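You operate a simulated robot arm through the tools that you are given. There is no shell and no other tool.

The job below is to be done with a simulated robot arm. You get a single attempt, and the scene is never put back.

Task
The vacuum's battery has run out. Fit the orange one and test the power key.
Fine: swap with the vacuum off; the black one ends in the battery holder; the vacuum ends off.

The check looks at the end state, three seconds after you hand in, the way a careful person would. Anything else that was tipped, shoved, dropped, spilled or broken makes it a failure.

Robot
A 7-joint arm with a two-finger parallel gripper, fixed in place. Base frame: the origin is at the foot of the arm, x ahead of it, y to its left, z up. Units: mm, degrees, N and s.
Its first joint turns from -132.0 to 132.0 degrees. Payload 3.91 kg.
The TCP is the grasp point between the finger pads, 30 mm short of the fingertips. In the tool frame z runs along the fingers and y along their closing line. Largest opening 110 mm; finger width 20, thickness 10; the body of the gripper, 48 by 112 mm, starts 55 mm behind the TCP.
Orientation is that of the tool frame in the base frame, as a unit quaternion [w, x, y, z]. With the fingers straight down and closing along the base's y, the tool's x points along the base's -x, its y along +y and its z along -z.

Tools
- The arm moves only by the tool drive_tool. Its argument "series" is one flat list of numbers, 7 for each row, row after row: the shift along the tool's x, y, z in mm, then the turn, a rotation vector about the tool's x, y, z in degrees, then the gripper command, from -1 (fully open) to 1 (shut), values between in proportion. In form: [dx, dy, dz, rx, ry, rz, grip, dx, dy, dz, rx, ry, rz, grip, ...]. A call has 1 to 20 rows; each row is the pose to reach, as a shift and turn from the pose commanded when the call began, along the tool's axes at that moment. A row lasts 0.2 s, in which the tool goes at most 50 mm and 8.6 degrees; a call with a longer step from one row to the next is refused whole, and so is a gripper value outside its range. A pose out of reach is approached as far as the arm can. The call stops where the force on the tool passes 90 N (or 10 N more than at its start, if that is more) or the arm is blocked; 0.2 s more then pass. The fingers move at their own pace (about 108 mm/s each) and stop on an object; they squeeze with about 44 N. The grip force told is the motor's: it shows also when the fingers shut on nothing. Time passes only in rows, and 0.2 s behind the last, so rows that repeat a pose let the fingers close. It gives the time, the measured TCP pose, the force on the tool (base axes), the opening and the grip force at its end, in the units of the frame above (readings bear some noise), with the torque about the TCP (base axes, N m) and any sound that the robot's microphone picked up.
- Cameras (640 x 400 px; columns grow to the right, rows downward): "scene" is fixed at [221.4, -649.8, 1592.2]; the picture's right is [0.78, -0.63, 0.00], its down [-0.22, -0.28, -0.93] and it looks along [0.59, 0.73, -0.36] (base axes); focal length 318 px, centre (320, 200). "wrist" rides on the gripper at [72, 17, -103] in the tool frame; the picture's right is [-0.23, 0.97, 0.00], its down [-0.76, -0.18, -0.62] and it looks along [-0.61, -0.14, 0.78] (tool axes); focal length 222 px, centre (320, 200). There is no depth. A picture from a camera that has moved, and an enlarged one, comes with that camera's place and axes in the base frame and with its lens.
- snapshot(camera): a new picture of that camera. It takes no simulated time.
- zoom(camera, box): a new picture of the part [left, top, right, bottom] of that camera's present view, enlarged. It takes no simulated time.
- close_job(): hands the job in; it is judged then, once.

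Nothing tells you positions but the pictures and the camera data. Unless the task says otherwise, let go and move clear before handing in.

The tools are called after "Request:" as name(argument=value, ...) on one line, values as JSON. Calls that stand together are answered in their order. drive_tool: Moves the arm, as the interface text tells. Its arguments: {"type":"object","properties":{"series":{"type":"array","items":{"type":"number"}}},"required":["series"]} The other tools are called the same way: snapshot (camera) takes a picture; zoom (camera, box) takes an enlarged picture of a part of a camera's view; close_job () hands the job in.

At the start:

```text
clock: 0.0
eef_pos: [544.7, -130.0, 1540.9]
orientation: [0.0, 0.0, 1.0, 0.001]
ft_force: [1.0, 0.2, -0.4]
wrist_torque: [0.01, 0.0, 0.03]
grip_width: 110.0
finger_force: 0.0
```

scene: 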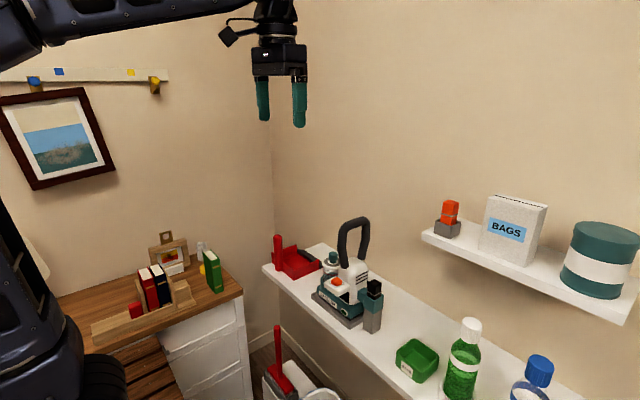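
wrist: 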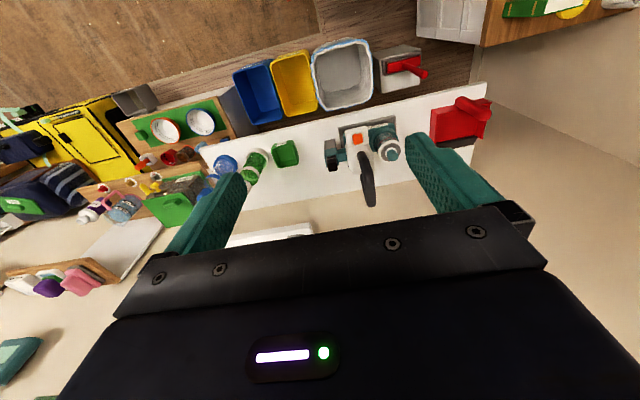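

I see a white shelf with a handheld vacuum (white/teal, with a black handle), an orange battery in a grey holder on a higher shelf, and assorted items around them. I'll zoom in on the key parts before moving.

Request:
zoom(camera="scene", box=[260, 200, 420, 350])

Request:
zoom(camera="scene", box=[400, 180, 560, 280])

Request:
zoom(camera="wrist", box=[220, 80, 500, 255])

Request:
zoom(camera="scene", box=[300, 240, 400, 340])

```text
2.67 times, centred on (340, 275) of scene
camera zoom: at [221.4, -649.8, 1592.2], right [0.78, -0.63, 0.0], down [-0.22, -0.28, -0.93], along [0.59, 0.73, -0.36], focal length 848 px, centre (267, 0)
```

zoom: 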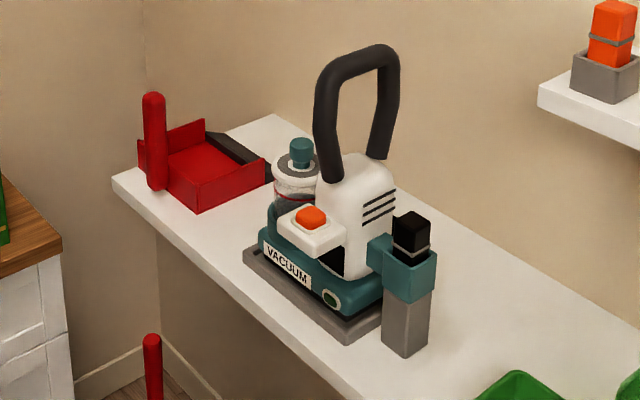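

```text
4.00 times, centred on (480, 230) of scene
camera zoom: at [221.4, -649.8, 1592.2], right [0.78, -0.63, 0.0], down [-0.22, -0.28, -0.93], along [0.59, 0.73, -0.36], focal length 1271 px, centre (-320, 80)
```

zoom: 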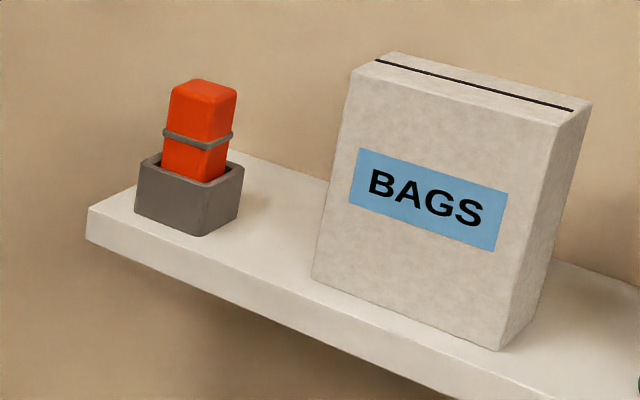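

```text
2.29 times, centred on (360, 168) of wrist
camera zoom: at [472.4, -113.2, 1645.0], right [0.23, 0.97, 0.0], down [0.76, -0.18, 0.62], along [0.61, -0.14, -0.78], focal length 508 px, centre (229, 274)
```

zoom: 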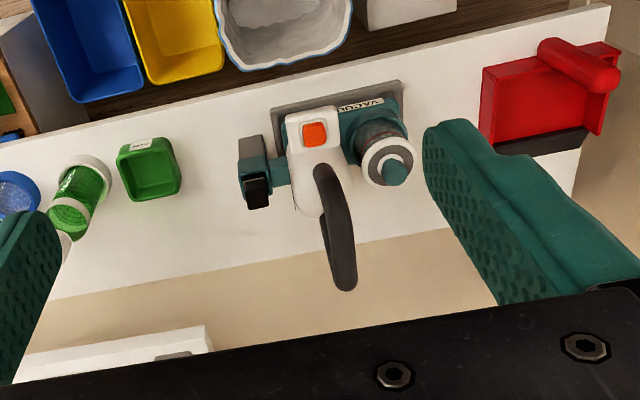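

```text
4.00 times, centred on (350, 290) of scene
camera zoom: at [221.4, -649.8, 1592.2], right [0.78, -0.63, 0.0], down [-0.22, -0.28, -0.93], along [0.59, 0.73, -0.36], focal length 1271 px, centre (200, -160)
```

zoom: 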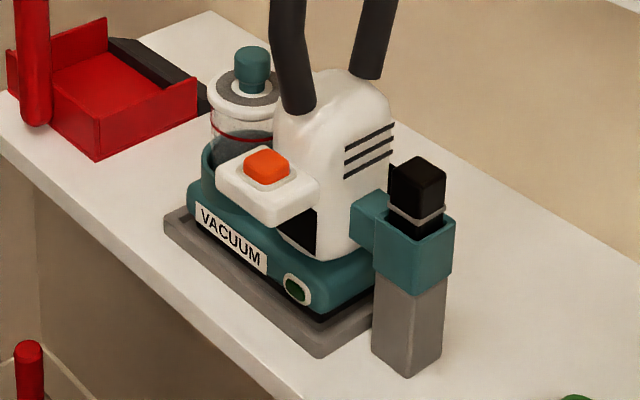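

The black battery sits in a teal socket on the vacuum, at roughly (822, -152, 1045). The orange one is in the grey holder on the upper shelf, at roughly (945, -282, 1200). I'll move the arm above the upper shelf for a better look with the wrist camera.

Request:
drive_tool(series=[-29.4, -17.5, 15.1, 0, 0, 0, -1, -58.8, -35, 30.2, 0, 0, 0, -1, -88.1, -52.5, 45.4, 0, 0, 0, -1, -117.5, -70, 60.5, 0, 0, 0, -1, -146.9, -87.5, 75.6, 0, 0, 0, -1, -176.3, -105, 90.8, 0, 0, 0, -1, -205.6, -122.5, 105.9, 0, 0, 0, -1, -235, -140, 121, 0, 0, 0, -1])

Request:
snapshot(camera="wrist")

Request:
snapshot(camera="scene")

```text
clock: 1.8
eef_pos: [778.6, -270.6, 1420.3]
orientation: [0.001, 0.0, 1.0, -0.001]
ft_force: [-0.9, 0.0, 0.1]
wrist_torque: [-0.04, -0.06, -0.01]
grip_width: 109.7
finger_force: 0.1
```

```text
taken
camera wrist: at [706.8, -253.0, 1524.6], right [0.23, 0.97, 0.0], down [0.76, -0.18, 0.62], along [0.61, -0.14, -0.78], focal length 222 px, centre (320, 200)
```

wrist: 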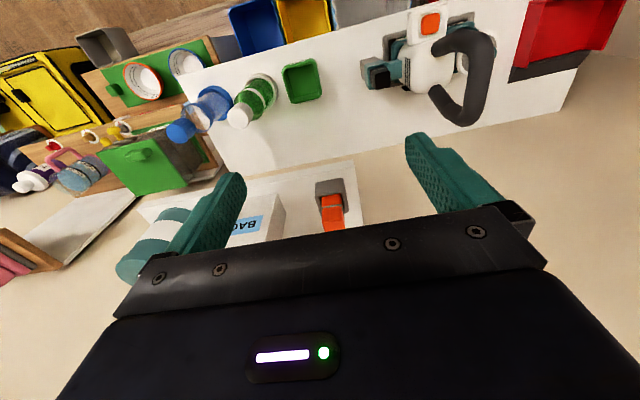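

```text
taken
```

scene: 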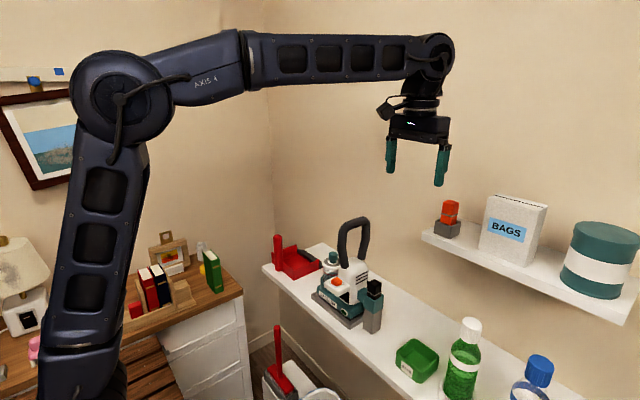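

Request:
zoom(camera="wrist", box=[270, 150, 390, 240])

Request:
zoom(camera="wrist", box=[340, 0, 500, 130])

Request:
zoom(camera="scene", box=[420, 185, 480, 255])

```text
4.44 times, centred on (330, 195) of wrist
camera zoom: at [706.8, -253.0, 1524.6], right [0.23, 0.97, 0.0], down [0.76, -0.18, 0.62], along [0.61, -0.14, -0.78], focal length 987 px, centre (276, 222)
```

zoom: 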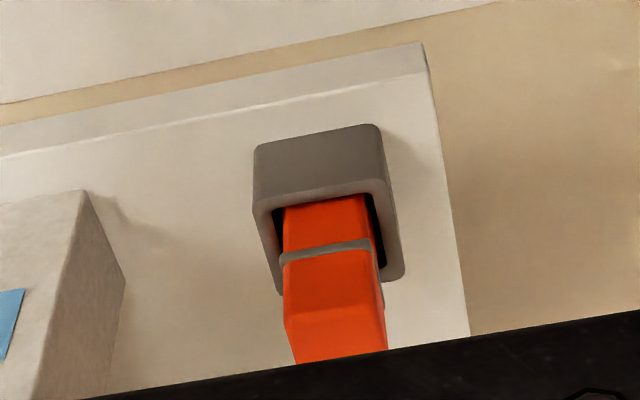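

```text
3.08 times, centred on (420, 65) of wrist
camera zoom: at [706.8, -253.0, 1524.6], right [0.23, 0.97, 0.0], down [0.76, -0.18, 0.62], along [0.61, -0.14, -0.78], focal length 684 px, centre (12, 615)
```

zoom: 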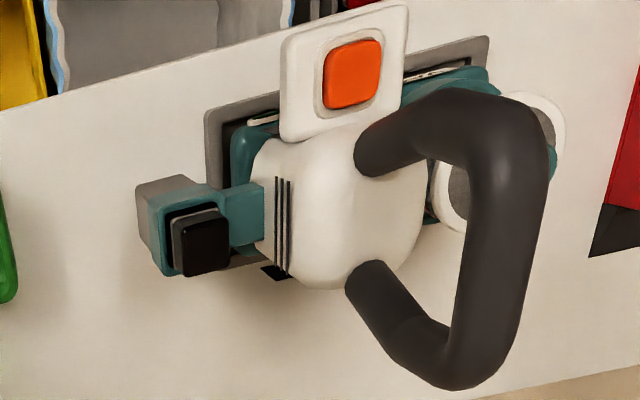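

```text
5.71 times, centred on (450, 220) of scene
camera zoom: at [221.4, -649.8, 1592.2], right [0.78, -0.63, 0.0], down [-0.22, -0.28, -0.93], along [0.59, 0.73, -0.36], focal length 1816 px, centre (-423, 86)
```

zoom: 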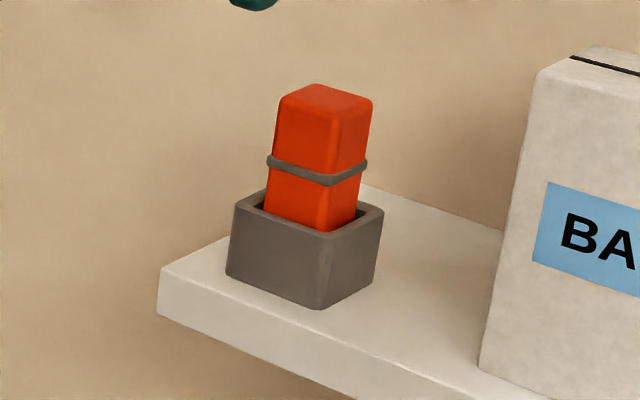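

The orange battery stands in the holder at about (933, -284), with the holder rim at z≈1253 and the battery top at z≈1304. I'll bring the wrist camera closer to the vacuum to get the geometry of its socket, handle and key.

Request:
drive_tool(series=[20, 35, 20, 0, 0, 0, -1, 40, 65, 40, 0, 0, 0, -1, 60, 90, 60, 0, 0, 0, -1, 78, 105, 75, 0, 0, 0, -1])

Request:
snapshot(camera="wrist")

Request:
zoom(camera="wrist", box=[300, 60, 460, 190])

```text
clock: 2.8
eef_pos: [702.4, -164.9, 1343.3]
orientation: [0.0, -0.001, 1.0, 0.0]
ft_force: [-0.5, -0.2, -0.5]
wrist_torque: [0.01, 0.02, -0.04]
grip_width: 110.0
finger_force: 0.1
```

```text
taken
camera wrist: at [629.3, -148.2, 1448.0], right [0.23, 0.97, 0.0], down [0.76, -0.18, 0.62], along [0.61, -0.14, -0.78], focal length 222 px, centre (320, 200)
```

wrist: 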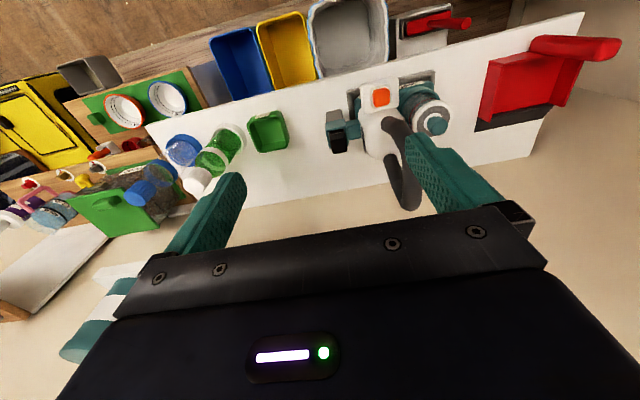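

```text
3.08 times, centred on (380, 125) of wrist
camera zoom: at [629.3, -148.2, 1448.0], right [0.23, 0.97, 0.0], down [0.76, -0.18, 0.62], along [0.61, -0.14, -0.78], focal length 684 px, centre (135, 431)
```

zoom: 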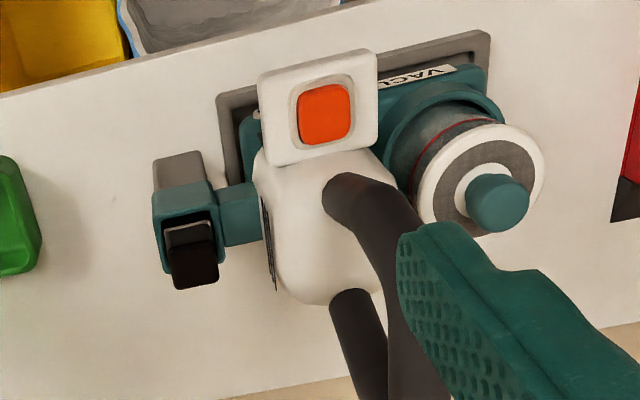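

From two views, the socket is about 41 mm square, centred near (820, -153), with its rim at z≈1010. The black battery is about 29 mm wide with its top at z≈1046. The orange key is near (754, -66, 1035), and the handle stands in the plane y≈-62 up to z≈1200. I'll check the details at higher zoom.

Request:
zoom(camera="scene", box=[350, 270, 390, 340])

Request:
zoom(camera="scene", box=[310, 265, 360, 330])

Request:
zoom(camera="wrist", box=[320, 95, 380, 160])

Request:
zoom(camera="wrist", box=[350, 70, 410, 110])

```text
5.71 times, centred on (370, 305) of scene
camera zoom: at [221.4, -649.8, 1592.2], right [0.78, -0.63, 0.0], down [-0.22, -0.28, -0.93], along [0.59, 0.73, -0.36], focal length 1816 px, centre (34, -400)
```

zoom: 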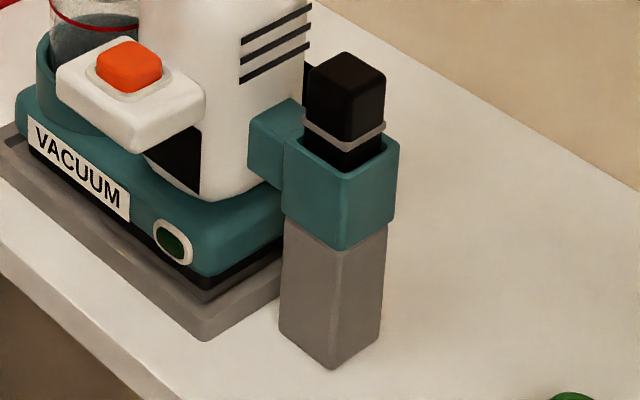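

```text
6.15 times, centred on (335, 298) of scene
camera zoom: at [221.4, -649.8, 1592.2], right [0.78, -0.63, 0.0], down [-0.22, -0.28, -0.93], along [0.59, 0.73, -0.36], focal length 1956 px, centre (228, -400)
```

zoom: 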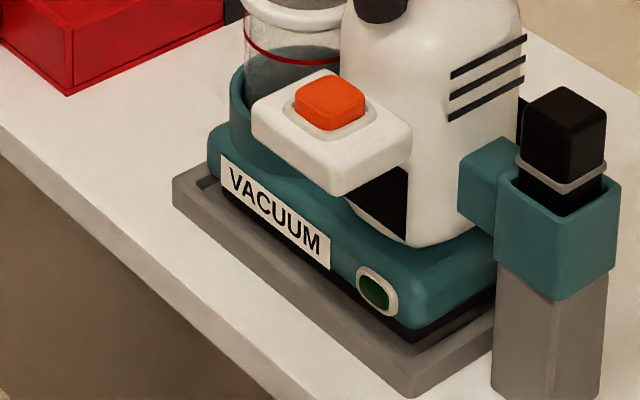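

```text
6.15 times, centred on (350, 128) of wrist
camera zoom: at [629.3, -148.2, 1448.0], right [0.23, 0.97, 0.0], down [0.76, -0.18, 0.62], along [0.61, -0.14, -0.78], focal length 1367 px, centre (135, 646)
```

zoom: 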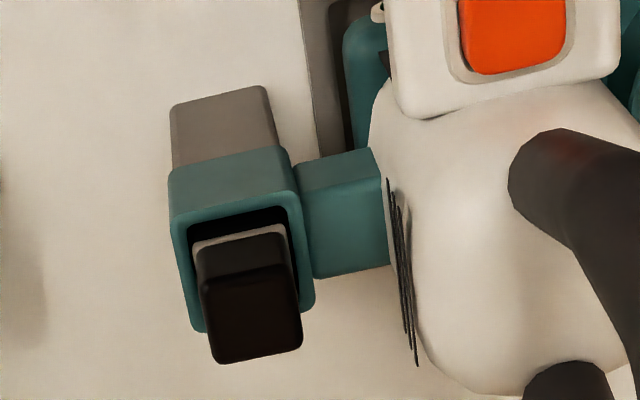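

```text
10.00 times, centred on (380, 90) of wrist
camera zoom: at [629.3, -148.2, 1448.0], right [0.23, 0.97, 0.0], down [0.76, -0.18, 0.62], along [0.61, -0.14, -0.78], focal length 2221 px, centre (-280, 1300)
```

zoom: 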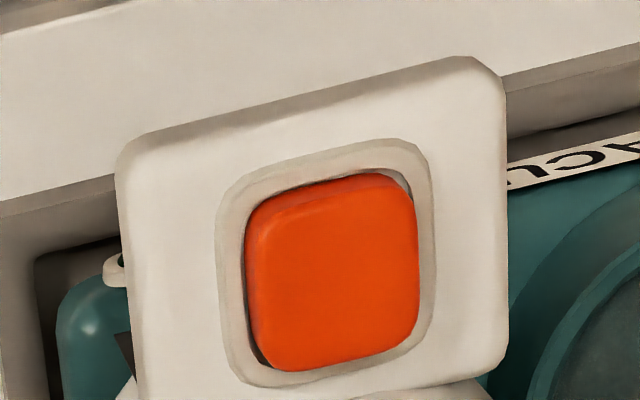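

The key sits proud of its surround and the lamp is dark, so the vacuum looks off. I'll close the fingers to about 60 mm and hover above the black battery to check alignment.

Request:
drive_tool(series=[-40, 4, 0, 0, 0, 0, -0.09, -80, 8, 0, 0, 0, 0, -0.09, -119.3, 12, 0, 0, 0, 0, -0.09, -119.3, 12, 42, 0, 0, 0, -0.09, -119.3, 12, 84, 0, 0, 0, -0.09, -119.3, 12, 126, 0, 0, 0, -0.09, -119.3, 12, 164.9, 0, 0, 0, -0.09])

Request:
snapshot(camera="wrist")

Request:
zoom(camera="wrist", box=[260, 60, 420, 220])

Request:
zoom(camera="scene", box=[290, 180, 430, 340])

```text
clock: 4.4
eef_pos: [820.8, -152.4, 1180.5]
orientation: [-0.001, 0.0, 1.0, 0.0]
ft_force: [-1.4, 0.5, 0.1]
wrist_torque: [0.02, -0.02, 0.04]
grip_width: 60.2
finger_force: 0.1
```

```text
taken
camera wrist: at [747.7, -135.8, 1283.2], right [0.23, 0.97, 0.0], down [0.76, -0.18, 0.62], along [0.61, -0.14, -0.78], focal length 222 px, centre (320, 200)
```

wrist: 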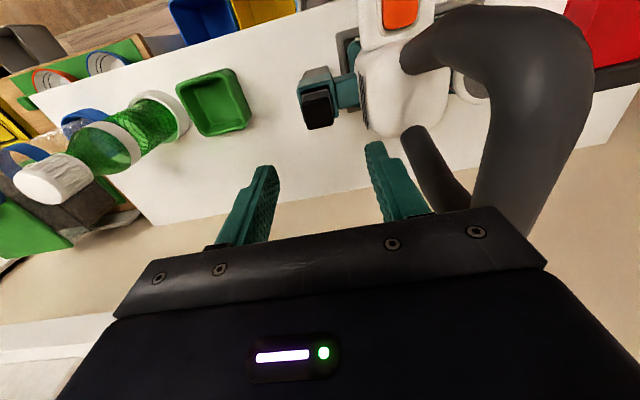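

```text
2.50 times, centred on (340, 140) of wrist
camera zoom: at [747.7, -135.8, 1283.2], right [0.23, 0.97, 0.0], down [0.76, -0.18, 0.62], along [0.61, -0.14, -0.78], focal length 555 px, centre (270, 350)
```

zoom: 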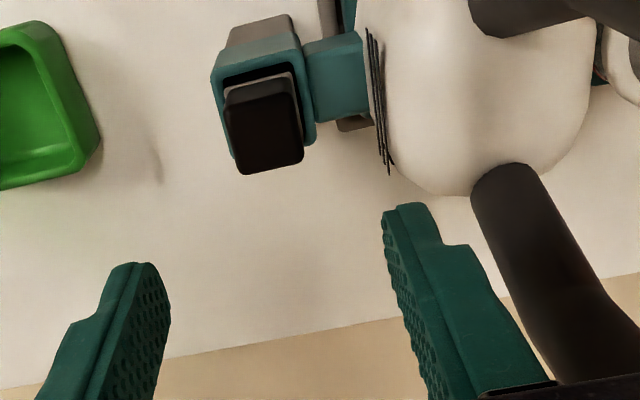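

```text
2.50 times, centred on (360, 260) of scene
camera zoom: at [221.4, -649.8, 1592.2], right [0.78, -0.63, 0.0], down [-0.22, -0.28, -0.93], along [0.59, 0.73, -0.36], focal length 795 px, centre (220, 50)
```

zoom: 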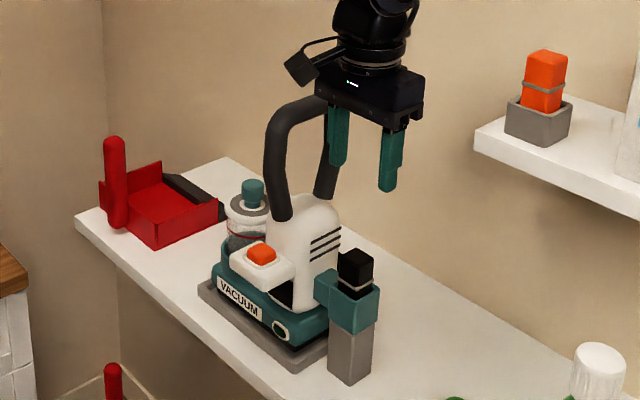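

The battery top is about 28.6 mm wide, centred near (820, -154). I'll narrow the opening to 50 mm to clear the white body, go down to just above the ring, and check before closing.

Request:
drive_tool(series=[1, -1, 0, 0, 0, 0, 0.09, 1, -1, 25, 0, 0, 0, 0.09, 1, -1, 50, 0, 0, 0, 0.09, 1, -1, 75, 0, 0, 0, 0.09, 1, -1, 95, 0, 0, 0, 0.09, 1, -1, 110, 0, 0, 0, 0.09, 1, -1, 120, 0, 0, 0, 0.09, 1, -1, 127, 0, 0, 0, 0.09])

Request:
zoom(camera="wrist", box=[240, 80, 400, 220])

Request:
zoom(camera="scene", box=[310, 230, 410, 330])

```text
clock: 6.2
eef_pos: [818.4, -153.4, 1052.7]
orientation: [0.0, 0.0, 1.0, 0.001]
ft_force: [-0.5, 0.4, 0.0]
wrist_torque: [-0.01, -0.01, 0.0]
grip_width: 49.9
finger_force: 0.0
```

```text
2.86 times, centred on (320, 150) of wrist
camera zoom: at [746.9, -136.9, 1156.8], right [0.23, 0.97, 0.0], down [0.76, -0.18, 0.62], along [0.61, -0.14, -0.78], focal length 635 px, centre (320, 343)
```

zoom: 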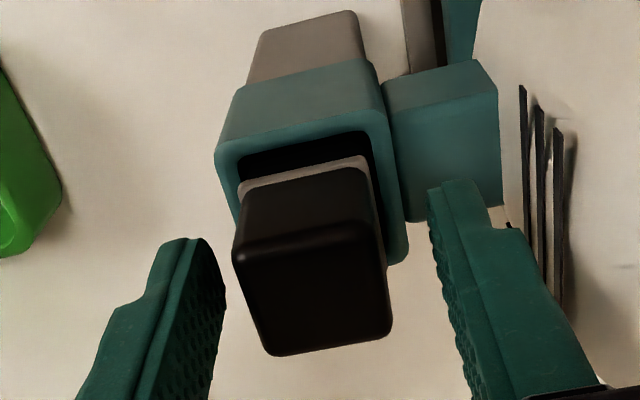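

```text
4.00 times, centred on (360, 280) of scene
camera zoom: at [221.4, -649.8, 1592.2], right [0.78, -0.63, 0.0], down [-0.22, -0.28, -0.93], along [0.59, 0.73, -0.36], focal length 1271 px, centre (160, -120)
```

zoom: 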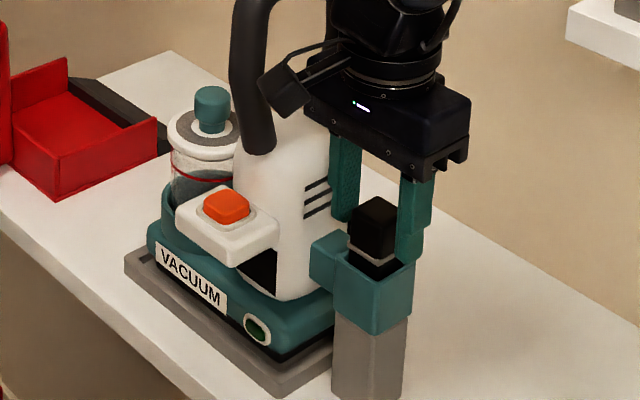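

Fingertips are at z≈1023, just above the battery's ring (top ≈1019.5), and the battery sits between the pads. I'll close the gripper now and check the hold.

Request:
drive_tool(series=[0, 0, 0, 0, 0, 0, 0.3, 0, 0, 0, 0, 0, 0, 1, 0, 0, 0, 0, 0, 0, 1, 0, 0, 0, 0, 0, 0, 1])

Request:
zoom(camera="wrist", box=[240, 80, 400, 220])

```text
clock: 7.2
eef_pos: [820.4, -155.0, 1053.0]
orientation: [0.0, 0.0, 1.0, 0.001]
ft_force: [-0.4, -5.5, 0.8]
wrist_torque: [-0.22, 0.06, 0.04]
grip_width: 29.2
finger_force: 44.2
```

```text
2.86 times, centred on (320, 150) of wrist
camera zoom: at [747.1, -137.3, 1156.9], right [0.23, 0.97, 0.0], down [0.76, -0.18, 0.62], along [0.61, -0.14, -0.78], focal length 635 px, centre (320, 343)
```

zoom: 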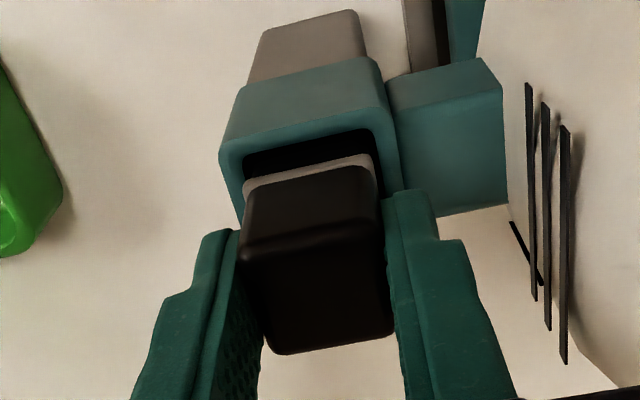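

The battery is held at 29.2 mm wide with 44 N. I'll shift 1 mm to ease the side load, then pull straight up slowly.

Request:
drive_tool(series=[0, -1, 0, 0, 0, 0, 1, 0, -1, -2, 0, 0, 0, 1, 0, -1, -5, 0, 0, 0, 1, 0, -1, -9, 0, 0, 0, 1, 0, -1, -14, 0, 0, 0, 1, 0, -1, -20, 0, 0, 0, 1])

Request:
zoom(camera="wrist", box=[240, 80, 400, 220])

Request:
zoom(camera="scene", box=[310, 230, 410, 330])

```text
clock: 8.6
eef_pos: [822.2, -155.6, 1072.1]
orientation: [-0.001, 0.0, 1.0, 0.0]
ft_force: [0.3, 0.1, -1.5]
wrist_torque: [0.01, 0.0, -0.02]
grip_width: 28.7
finger_force: 43.8
```

```text
2.86 times, centred on (320, 150) of wrist
camera zoom: at [747.7, -138.3, 1176.9], right [0.23, 0.97, 0.0], down [0.76, -0.18, 0.62], along [0.61, -0.14, -0.78], focal length 635 px, centre (320, 343)
```

zoom: 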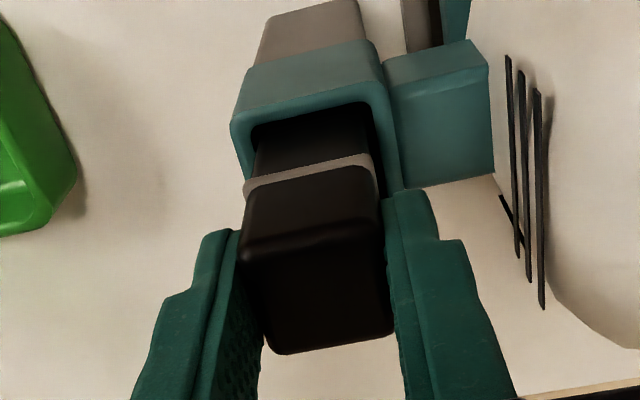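

```text
4.00 times, centred on (360, 280) of scene
camera zoom: at [221.4, -649.8, 1592.2], right [0.78, -0.63, 0.0], down [-0.22, -0.28, -0.93], along [0.59, 0.73, -0.36], focal length 1271 px, centre (160, -120)
```

zoom: 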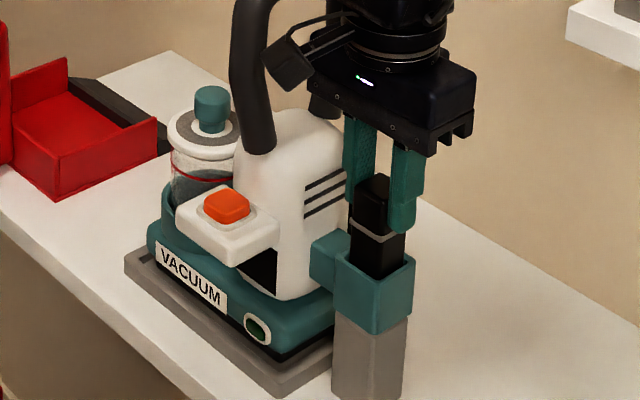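

The battery is sliding out freely, with about 1.5 N of weight on the tool. I'll lift it fully clear of the socket.

Request:
drive_tool(series=[0, 0, -10, 0, 0, 0, 1, 0, 0, -22, 0, 0, 0, 1, 0, 0, -36, 0, 0, 0, 1, 0, 0, -52, 0, 0, 0, 1, 0, 0, -70, 0, 0, 0, 1, 0, 0, -90, 0, 0, 0, 1, 0, 0, -110, 0, 0, 0, 1])

Request:
zoom(camera="wrist", box=[200, 40, 440, 220])

Request:
zoom(camera="scene", box=[290, 180, 450, 340])

```text
clock: 10.2
eef_pos: [820.5, -155.2, 1184.0]
orientation: [0.0, 0.0, 1.0, 0.0]
ft_force: [-0.8, 0.7, -1.1]
wrist_torque: [0.03, 0.02, -0.03]
grip_width: 28.7
finger_force: 43.9
```

```text
2.22 times, centred on (320, 130) of wrist
camera zoom: at [748.4, -138.5, 1287.1], right [0.23, 0.97, 0.0], down [0.76, -0.18, 0.62], along [0.61, -0.14, -0.78], focal length 494 px, centre (320, 356)
```

zoom: 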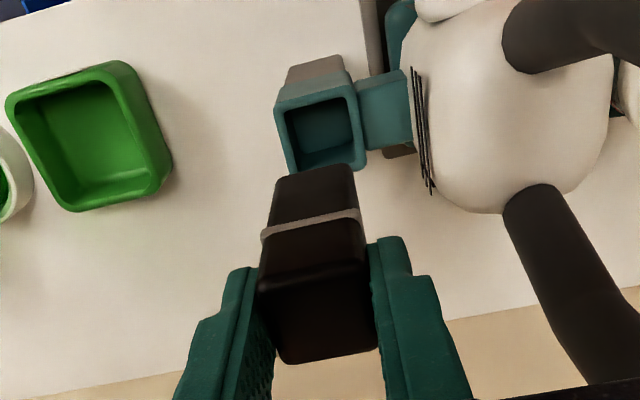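

```text
2.50 times, centred on (370, 260) of scene
camera zoom: at [221.4, -649.8, 1592.2], right [0.78, -0.63, 0.0], down [-0.22, -0.28, -0.93], along [0.59, 0.73, -0.36], focal length 795 px, centre (195, 50)
```

zoom: 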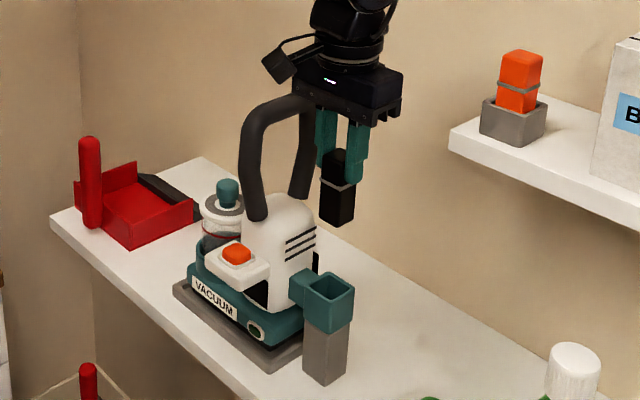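

The black battery is free and about 71 mm long, with its bottom about 78 mm below the TCP. I'll stand it temporarily on the clear bench between the socket and the green tray, near (772, -222).

Request:
drive_tool(series=[16, -22, 0, 0, 0, 0, 1, 32, -45, 0, 0, 0, 0, 1, 48, -67, 0, 0, 0, 0, 1, 48, -67, 35, 0, 0, 0, 1, 48, -67, 70, 0, 0, 0, 1, 48, -67, 105, 0, 0, 0, 1, 48, -67, 140, 0, 0, 0, 1, 48, -67, 170, 0, 0, 0, 1, 48, -67, 190, 0, 0, 0, 1, 48, -67, 203, 0, 0, 0, 1])

Request:
snapshot(camera="wrist")

Request:
zoom(camera="scene", box=[310, 220, 470, 380])

```text
clock: 12.4
eef_pos: [772.6, -221.8, 978.9]
orientation: [-0.001, 0.0, 1.0, -0.001]
ft_force: [-0.5, -0.2, -1.0]
wrist_torque: [-0.01, 0.0, 0.02]
grip_width: 29.1
finger_force: 43.5
```

```text
taken
camera wrist: at [699.4, -205.5, 1083.7], right [0.23, 0.97, 0.0], down [0.76, -0.18, 0.62], along [0.61, -0.14, -0.78], focal length 222 px, centre (320, 200)
```

wrist: 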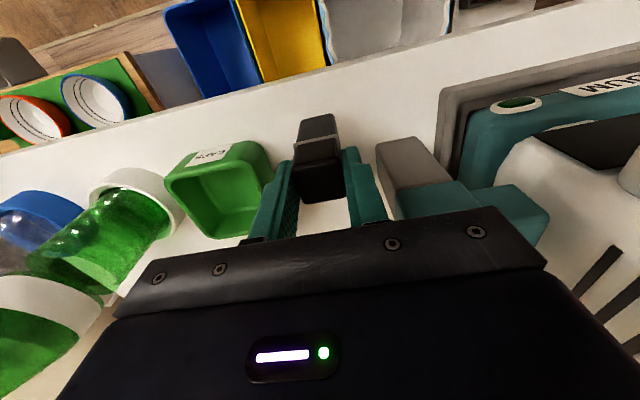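

```text
2.50 times, centred on (390, 300) of scene
camera zoom: at [221.4, -649.8, 1592.2], right [0.78, -0.63, 0.0], down [-0.22, -0.28, -0.93], along [0.59, 0.73, -0.36], focal length 795 px, centre (145, -50)
```

zoom: 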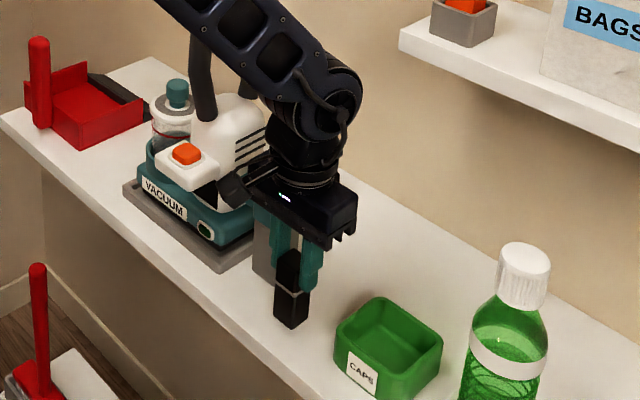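

The black battery hangs about 7–13 mm above the bench, in clear space. I'll lower it in small steps and watch the force.

Request:
drive_tool(series=[0, 0, 2, 0, 0, 0, 1, 0, 0, 4, 0, 0, 0, 1, 0, 0, 5, 0, 0, 0, 1, 0, 0, 6, 0, 0, 0, 1])

Request:
zoom(camera="scene", box=[360, 290, 400, 340])

```text
clock: 13.4
eef_pos: [772.0, -222.2, 973.2]
orientation: [-0.001, 0.001, 1.0, 0.0]
ft_force: [-0.5, -0.4, -1.2]
wrist_torque: [-0.01, 0.01, -0.02]
grip_width: 29.0
finger_force: 43.4
```

```text
8.00 times, centred on (380, 315) of scene
camera zoom: at [221.4, -649.8, 1592.2], right [0.78, -0.63, 0.0], down [-0.22, -0.28, -0.93], along [0.59, 0.73, -0.36], focal length 2543 px, centre (-160, -720)
```

zoom: 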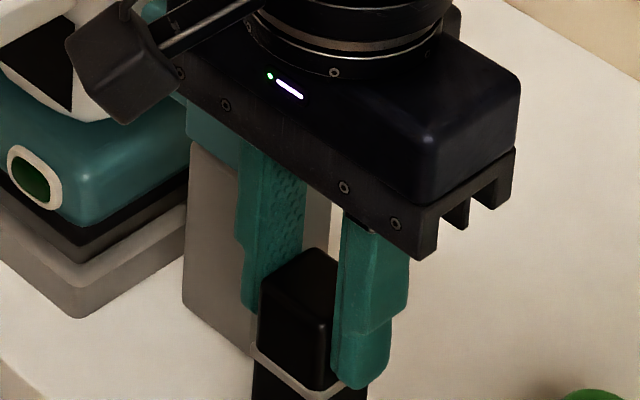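

Request:
drive_tool(series=[0, 0, 1, 0, 0, 0, 1, 0, 0, 2, 0, 0, 0, 1, 0, 0, 3, 0, 0, 0, 1, 0, 0, 3, 0, 0, 0, 1])

Request:
zoom(camera="scene", box=[350, 310, 410, 370])

Request:
zoom(camera="wrist", box=[240, 90, 400, 220])

```text
clock: 14.4
eef_pos: [772.3, -223.0, 970.8]
orientation: [0.0, 0.0, 1.0, 0.0]
ft_force: [0.2, -0.2, 0.0]
wrist_torque: [-0.02, -0.01, -0.01]
grip_width: 28.9
finger_force: 43.8
```

```text
6.67 times, centred on (380, 340) of scene
camera zoom: at [221.4, -649.8, 1592.2], right [0.78, -0.63, 0.0], down [-0.22, -0.28, -0.93], along [0.59, 0.73, -0.36], focal length 2119 px, centre (-80, -733)
```

zoom: 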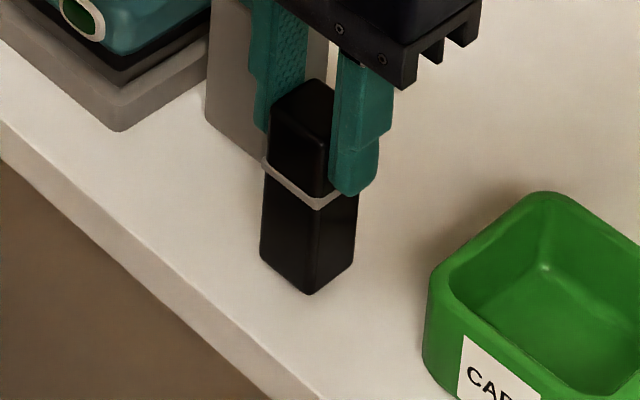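

```text
3.08 times, centred on (320, 155) of wrist
camera zoom: at [699.6, -205.1, 1074.8], right [0.23, 0.97, 0.0], down [0.76, -0.18, 0.62], along [0.61, -0.14, -0.78], focal length 684 px, centre (320, 338)
```

zoom: 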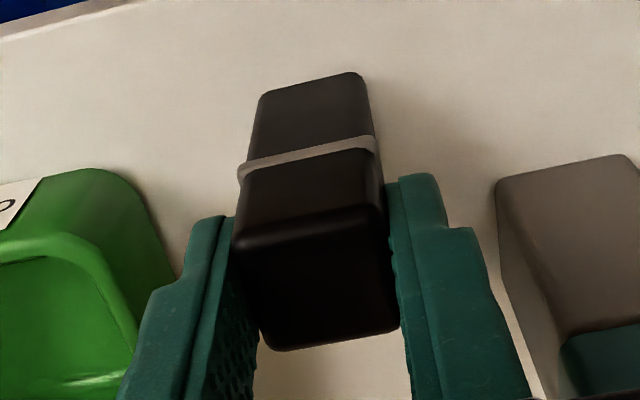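

Request:
drive_tool(series=[0, 0, 0.7, 0, 0, 0, 1, 0, 0, 1.5, 0, 0, 0, 1, 0, 0, 1.5, 0, 0, 0, 1])

```text
clock: 15.2
eef_pos: [772.1, -222.1, 970.3]
orientation: [0.0, 0.0, 1.0, 0.0]
ft_force: [-0.1, 0.5, -1.3]
wrist_torque: [-0.01, -0.02, 0.02]
grip_width: 29.1
finger_force: 44.3
```

Request:
drive_tool(series=[0, 0, 0.7, 0, 0, 0, 1, 0, 0, 1.5, 0, 0, 0, 1, 0, 0, 1.5, 0, 0, 0, 1])

```text
clock: 16.0
eef_pos: [772.2, -221.4, 969.3]
orientation: [-0.001, 0.0, 1.0, 0.0]
ft_force: [-0.2, 0.5, -1.1]
wrist_torque: [0.01, 0.0, 0.04]
grip_width: 29.0
finger_force: 44.3
```

Request:
drive_tool(series=[0, 0, 0.7, 0, 0, 0, 1, 0, 0, 1.5, 0, 0, 0, 1, 0, 0, 1.5, 0, 0, 0, 1])

Request:
zoom(camera="scene", box=[365, 330, 395, 360])

```text
clock: 16.8
eef_pos: [771.2, -221.7, 966.4]
orientation: [0.0, 0.0, 1.0, 0.0]
ft_force: [-0.6, 0.5, 3.8]
wrist_torque: [0.06, 0.06, 0.01]
grip_width: 29.0
finger_force: 44.2
```

```text
13.33 times, centred on (380, 345) of scene
camera zoom: at [221.4, -649.8, 1592.2], right [0.78, -0.63, 0.0], down [-0.22, -0.28, -0.93], along [0.59, 0.73, -0.36], focal length 4238 px, centre (-480, -1733)
```

zoom: 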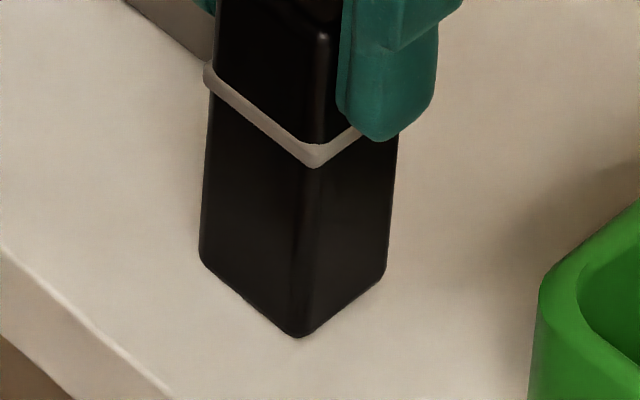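

Contact is confirmed: the battery is standing on the bench. I'll open the fingers a little and rise straight up.

Request:
drive_tool(series=[0, 0, -0.5, 0, 0, 0, 0.4, 0, 0, -0.5, 0, 0, 0, 0.2, 0, 0, -0.5, 0, 0, 0, 0.2])

Request:
zoom(camera="wrist", box=[240, 90, 400, 220])

Request:
zoom(camera="scene", box=[350, 300, 410, 360])

```text
clock: 17.6
eef_pos: [772.9, -221.5, 966.5]
orientation: [0.0, 0.0, 1.0, 0.0]
ft_force: [0.1, 0.7, 0.4]
wrist_torque: [0.02, 0.01, -0.01]
grip_width: 44.1
finger_force: 0.1
```

```text
3.08 times, centred on (320, 155) of wrist
camera zoom: at [699.9, -205.2, 1071.1], right [0.23, 0.97, 0.0], down [0.76, -0.18, 0.62], along [0.61, -0.14, -0.78], focal length 684 px, centre (320, 338)
```

zoom: 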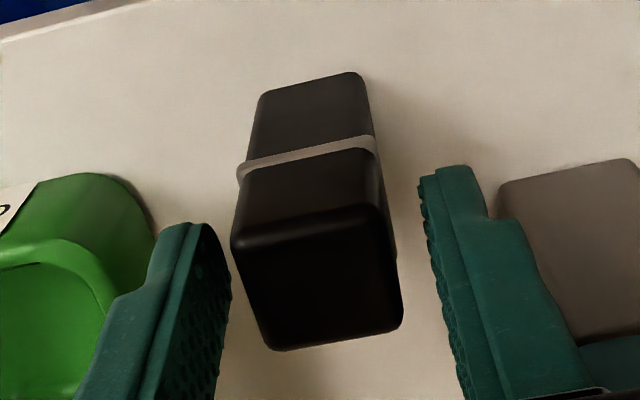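

```text
6.67 times, centred on (380, 330) of scene
camera zoom: at [221.4, -649.8, 1592.2], right [0.78, -0.63, 0.0], down [-0.22, -0.28, -0.93], along [0.59, 0.73, -0.36], focal length 2119 px, centre (-80, -667)
```

zoom: 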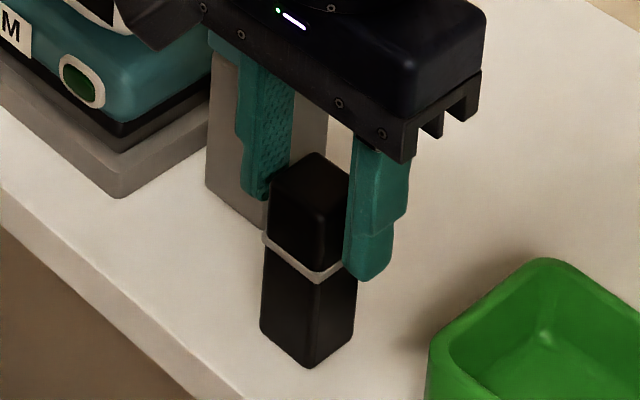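

The black battery stands free at about (773.5, -222). I'll rise clear, then move above the orange battery.

Request:
drive_tool(series=[0, 0, -25, 0, 0, 0, 0.2, 0, 0, -70, 0, 0, 0, 0.09, 0, 0, -118, 0, 0, 0, 0.09, 0, 0, -166, 0, 0, 0, 0.09, 0, 0, -214, 0, 0, 0, 0.09, 0, 0, -262, 0, 0, 0, 0.09, 0, 0, -310, 0, 0, 0, 0.09, 0, 0, -358, 0, 0, 0, 0.09, 0, 0, -406, 0, 0, 0, 0.09, 0, 0, -433, 0, 0, 0, 0.09, -40, -15.5, -433, 0, 0, 0, 0.09, -80, -31, -433, 0, 0, 0, 0.09, -120, -46.5, -433, 0, 0, 0, 0.09, -161, -62, -433, 0, 0, 0, 0.09])

Request:
snapshot(camera="wrist")

Request:
zoom(camera="wrist", box=[240, 90, 400, 220])

Request:
snapshot(camera="scene")

```text
clock: 20.6
eef_pos: [932.6, -283.8, 1401.7]
orientation: [0.001, 0.0, 1.0, -0.001]
ft_force: [-1.2, 0.4, 1.7]
wrist_torque: [0.0, -0.06, -0.01]
grip_width: 50.2
finger_force: 0.0
```

```text
taken
camera wrist: at [859.2, -266.9, 1505.6], right [0.23, 0.97, 0.0], down [0.76, -0.18, 0.62], along [0.61, -0.14, -0.78], focal length 222 px, centre (320, 200)
```

wrist: 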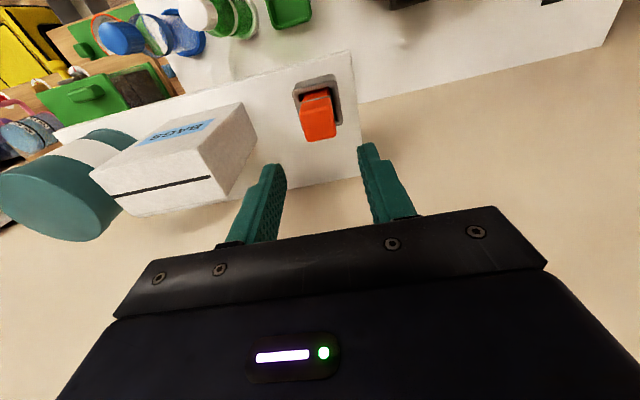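

```text
3.08 times, centred on (320, 155) of wrist
camera zoom: at [859.2, -266.9, 1505.6], right [0.23, 0.97, 0.0], down [0.76, -0.18, 0.62], along [0.61, -0.14, -0.78], focal length 684 px, centre (320, 338)
```

zoom: 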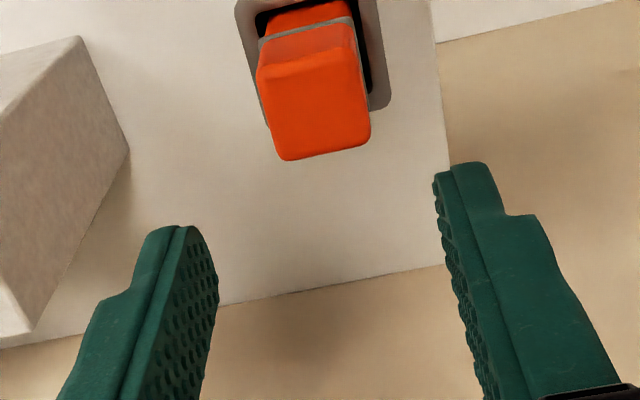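

```text
taken
```

scene: 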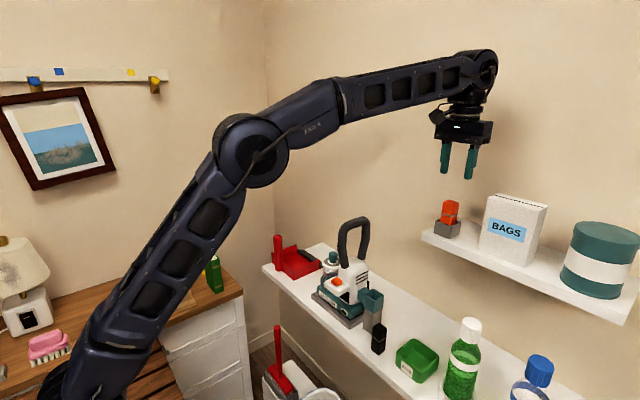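

The orange battery is square to the axes, centred near (931.4, -284.2), with its top at z≈1303. I'll descend to grip it above its ring, the same way as the black one.

Request:
drive_tool(series=[1.6, 0, 20, 0, 0, 0, 0.09, 1.6, 0, 40, 0, 0, 0, 0.09, 1.6, 0, 58, 0, 0, 0, 0.09, 1.6, 0, 72, 0, 0, 0, 0.09, 1.6, 0, 82, 0, 0, 0, 0.09, 1.6, 0, 89, 0, 0, 0, 0.09, 1.6, 0, 89, 0, 0, 0, 0.09])

Request:
zoom(camera="wrist", box=[240, 90, 400, 220])

Request:
zoom(camera="scene", box=[410, 150, 510, 250])

```text
clock: 22.2
eef_pos: [931.3, -283.2, 1310.2]
orientation: [0.001, 0.001, 1.0, -0.001]
ft_force: [-0.3, -0.6, -0.5]
wrist_torque: [0.01, 0.02, 0.01]
grip_width: 50.3
finger_force: 0.0
```

```text
3.08 times, centred on (320, 155) of wrist
camera zoom: at [859.1, -267.0, 1415.0], right [0.23, 0.97, 0.0], down [0.76, -0.18, 0.62], along [0.61, -0.14, -0.78], focal length 684 px, centre (320, 338)
```

zoom: 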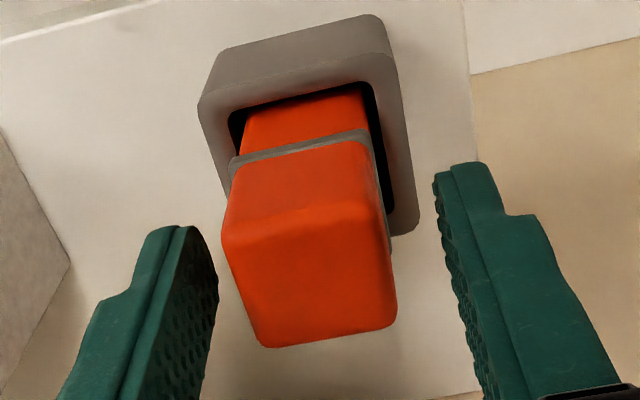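

```text
4.00 times, centred on (460, 200) of scene
camera zoom: at [221.4, -649.8, 1592.2], right [0.78, -0.63, 0.0], down [-0.22, -0.28, -0.93], along [0.59, 0.73, -0.36], focal length 1271 px, centre (-240, 200)
```

zoom: 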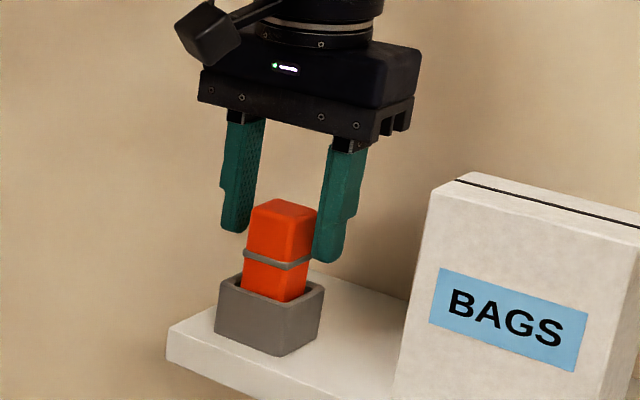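

Everything lines up as it did for the black one. I'll shift 0.8 mm in y and close.

Request:
drive_tool(series=[0, -0.8, 0, 0, 0, 0, 0.3, 0, -0.8, 0, 0, 0, 0, 0.6, 0, -0.8, 0, 0, 0, 0, 1, 0, -0.8, 0, 0, 0, 0, 1])

Request:
zoom(camera="wrist", box=[240, 90, 400, 220])

```text
clock: 23.2
eef_pos: [930.4, -283.9, 1311.6]
orientation: [0.001, 0.0, 1.0, 0.0]
ft_force: [0.2, -0.3, 0.4]
wrist_torque: [0.0, 0.01, -0.01]
grip_width: 29.4
finger_force: 44.0
```

```text
3.08 times, centred on (320, 155) of wrist
camera zoom: at [859.0, -267.8, 1415.1], right [0.23, 0.97, 0.0], down [0.76, -0.18, 0.62], along [0.61, -0.14, -0.78], focal length 684 px, centre (320, 338)
```

zoom: 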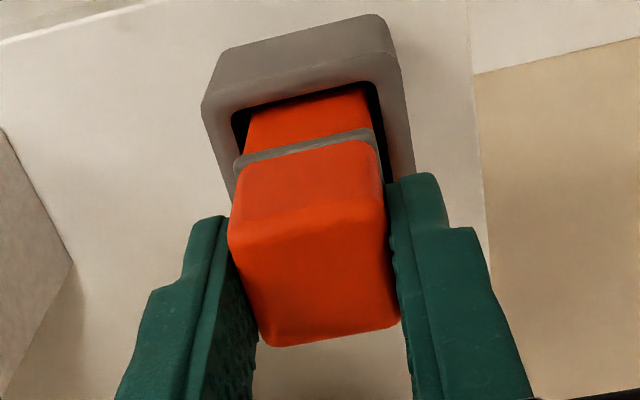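

The orange battery is gripped with almost no side load. I'll lift it straight out of the holder.

Request:
drive_tool(series=[0, -0.8, -2, 0, 0, 0, 1, 0, -0.8, -6, 0, 0, 0, 1, 0, -0.8, -12, 0, 0, 0, 1, 0, -0.8, -20, 0, 0, 0, 1, 0, -0.8, -35, 0, 0, 0, 1, 0, -0.8, -55, 0, 0, 0, 1, 0, -0.8, -80, 0, 0, 0, 1, 0, -0.8, -110, 0, 0, 0, 1])

Request:
snapshot(camera="wrist")

Request:
snapshot(camera="scene")

```text
clock: 25.0
eef_pos: [931.6, -285.2, 1420.2]
orientation: [-0.001, -0.001, 1.0, 0.0]
ft_force: [-0.6, 0.0, -0.1]
wrist_torque: [-0.03, 0.01, 0.02]
grip_width: 29.2
finger_force: 43.9
```

```text
taken
camera wrist: at [859.6, -269.2, 1524.8], right [0.23, 0.97, 0.0], down [0.76, -0.18, 0.62], along [0.61, -0.14, -0.78], focal length 222 px, centre (320, 200)
```

wrist: 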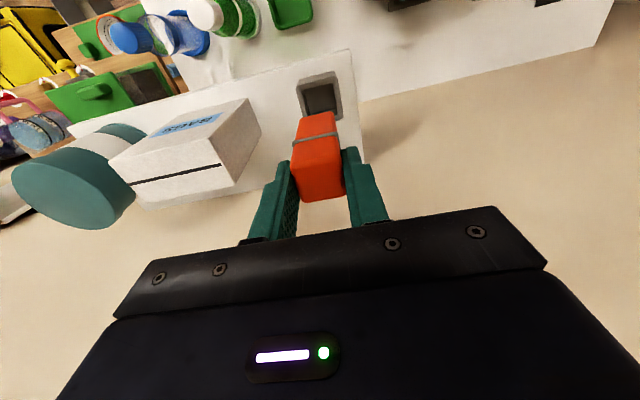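

```text
taken
```

scene: 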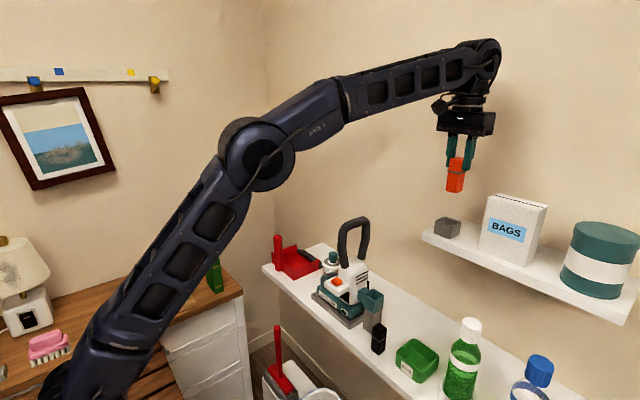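

The orange battery is out cleanly and the holder didn't move. Next I'll carry it over to hover above the vacuum socket at (820, -155).

Request:
drive_tool(series=[28, 32.6, 0, 0, 0, 0, 1, 56, 65.3, 0, 0, 0, 0, 1, 84, 98, 0, 0, 0, 0, 1, 111.4, 130.6, 0, 0, 0, 0, 1, 111.4, 130.6, 46, 0, 0, 0, 1, 111.4, 130.6, 92, 0, 0, 0, 1, 111.4, 130.6, 138, 0, 0, 0, 1, 111.4, 130.6, 184, 0, 0, 0, 1, 111.4, 130.6, 215, 0, 0, 0, 1, 111.4, 130.6, 238, 0, 0, 0, 1, 111.4, 130.6, 238, 0, 0, 0, 1])

Request:
zoom(camera="wrist", box=[200, 40, 440, 220])

Request:
zoom(camera="scene", box=[290, 180, 450, 340])

```text
clock: 27.4
eef_pos: [821.0, -155.1, 1181.3]
orientation: [0.001, 0.0, 1.0, 0.001]
ft_force: [0.2, -0.1, -0.7]
wrist_torque: [-0.02, -0.01, 0.03]
grip_width: 29.3
finger_force: 44.0
```

```text
2.22 times, centred on (320, 130) of wrist
camera zoom: at [747.5, -138.1, 1285.7], right [0.23, 0.97, 0.0], down [0.76, -0.18, 0.62], along [0.61, -0.14, -0.78], focal length 494 px, centre (320, 356)
```

zoom: 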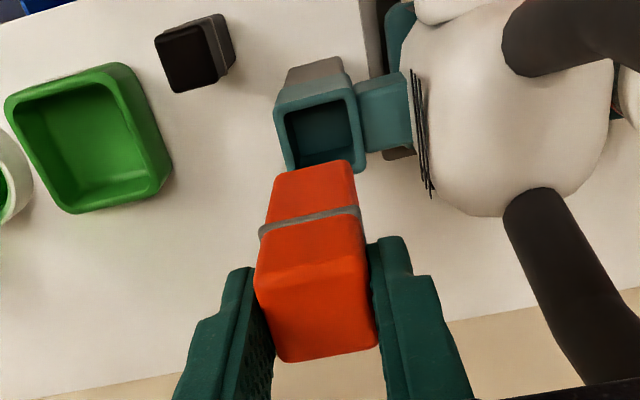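

```text
2.50 times, centred on (370, 260) of scene
camera zoom: at [221.4, -649.8, 1592.2], right [0.78, -0.63, 0.0], down [-0.22, -0.28, -0.93], along [0.59, 0.73, -0.36], focal length 795 px, centre (195, 50)
```

zoom: 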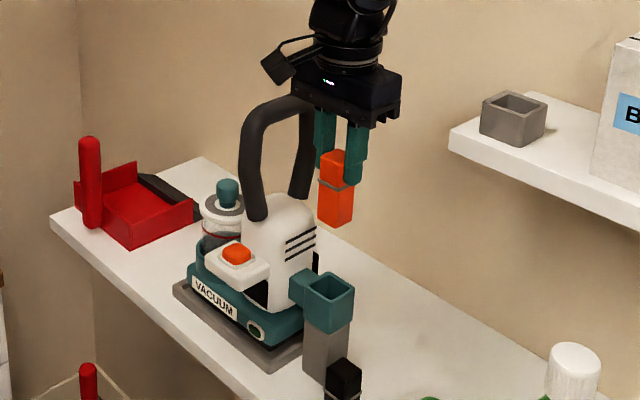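

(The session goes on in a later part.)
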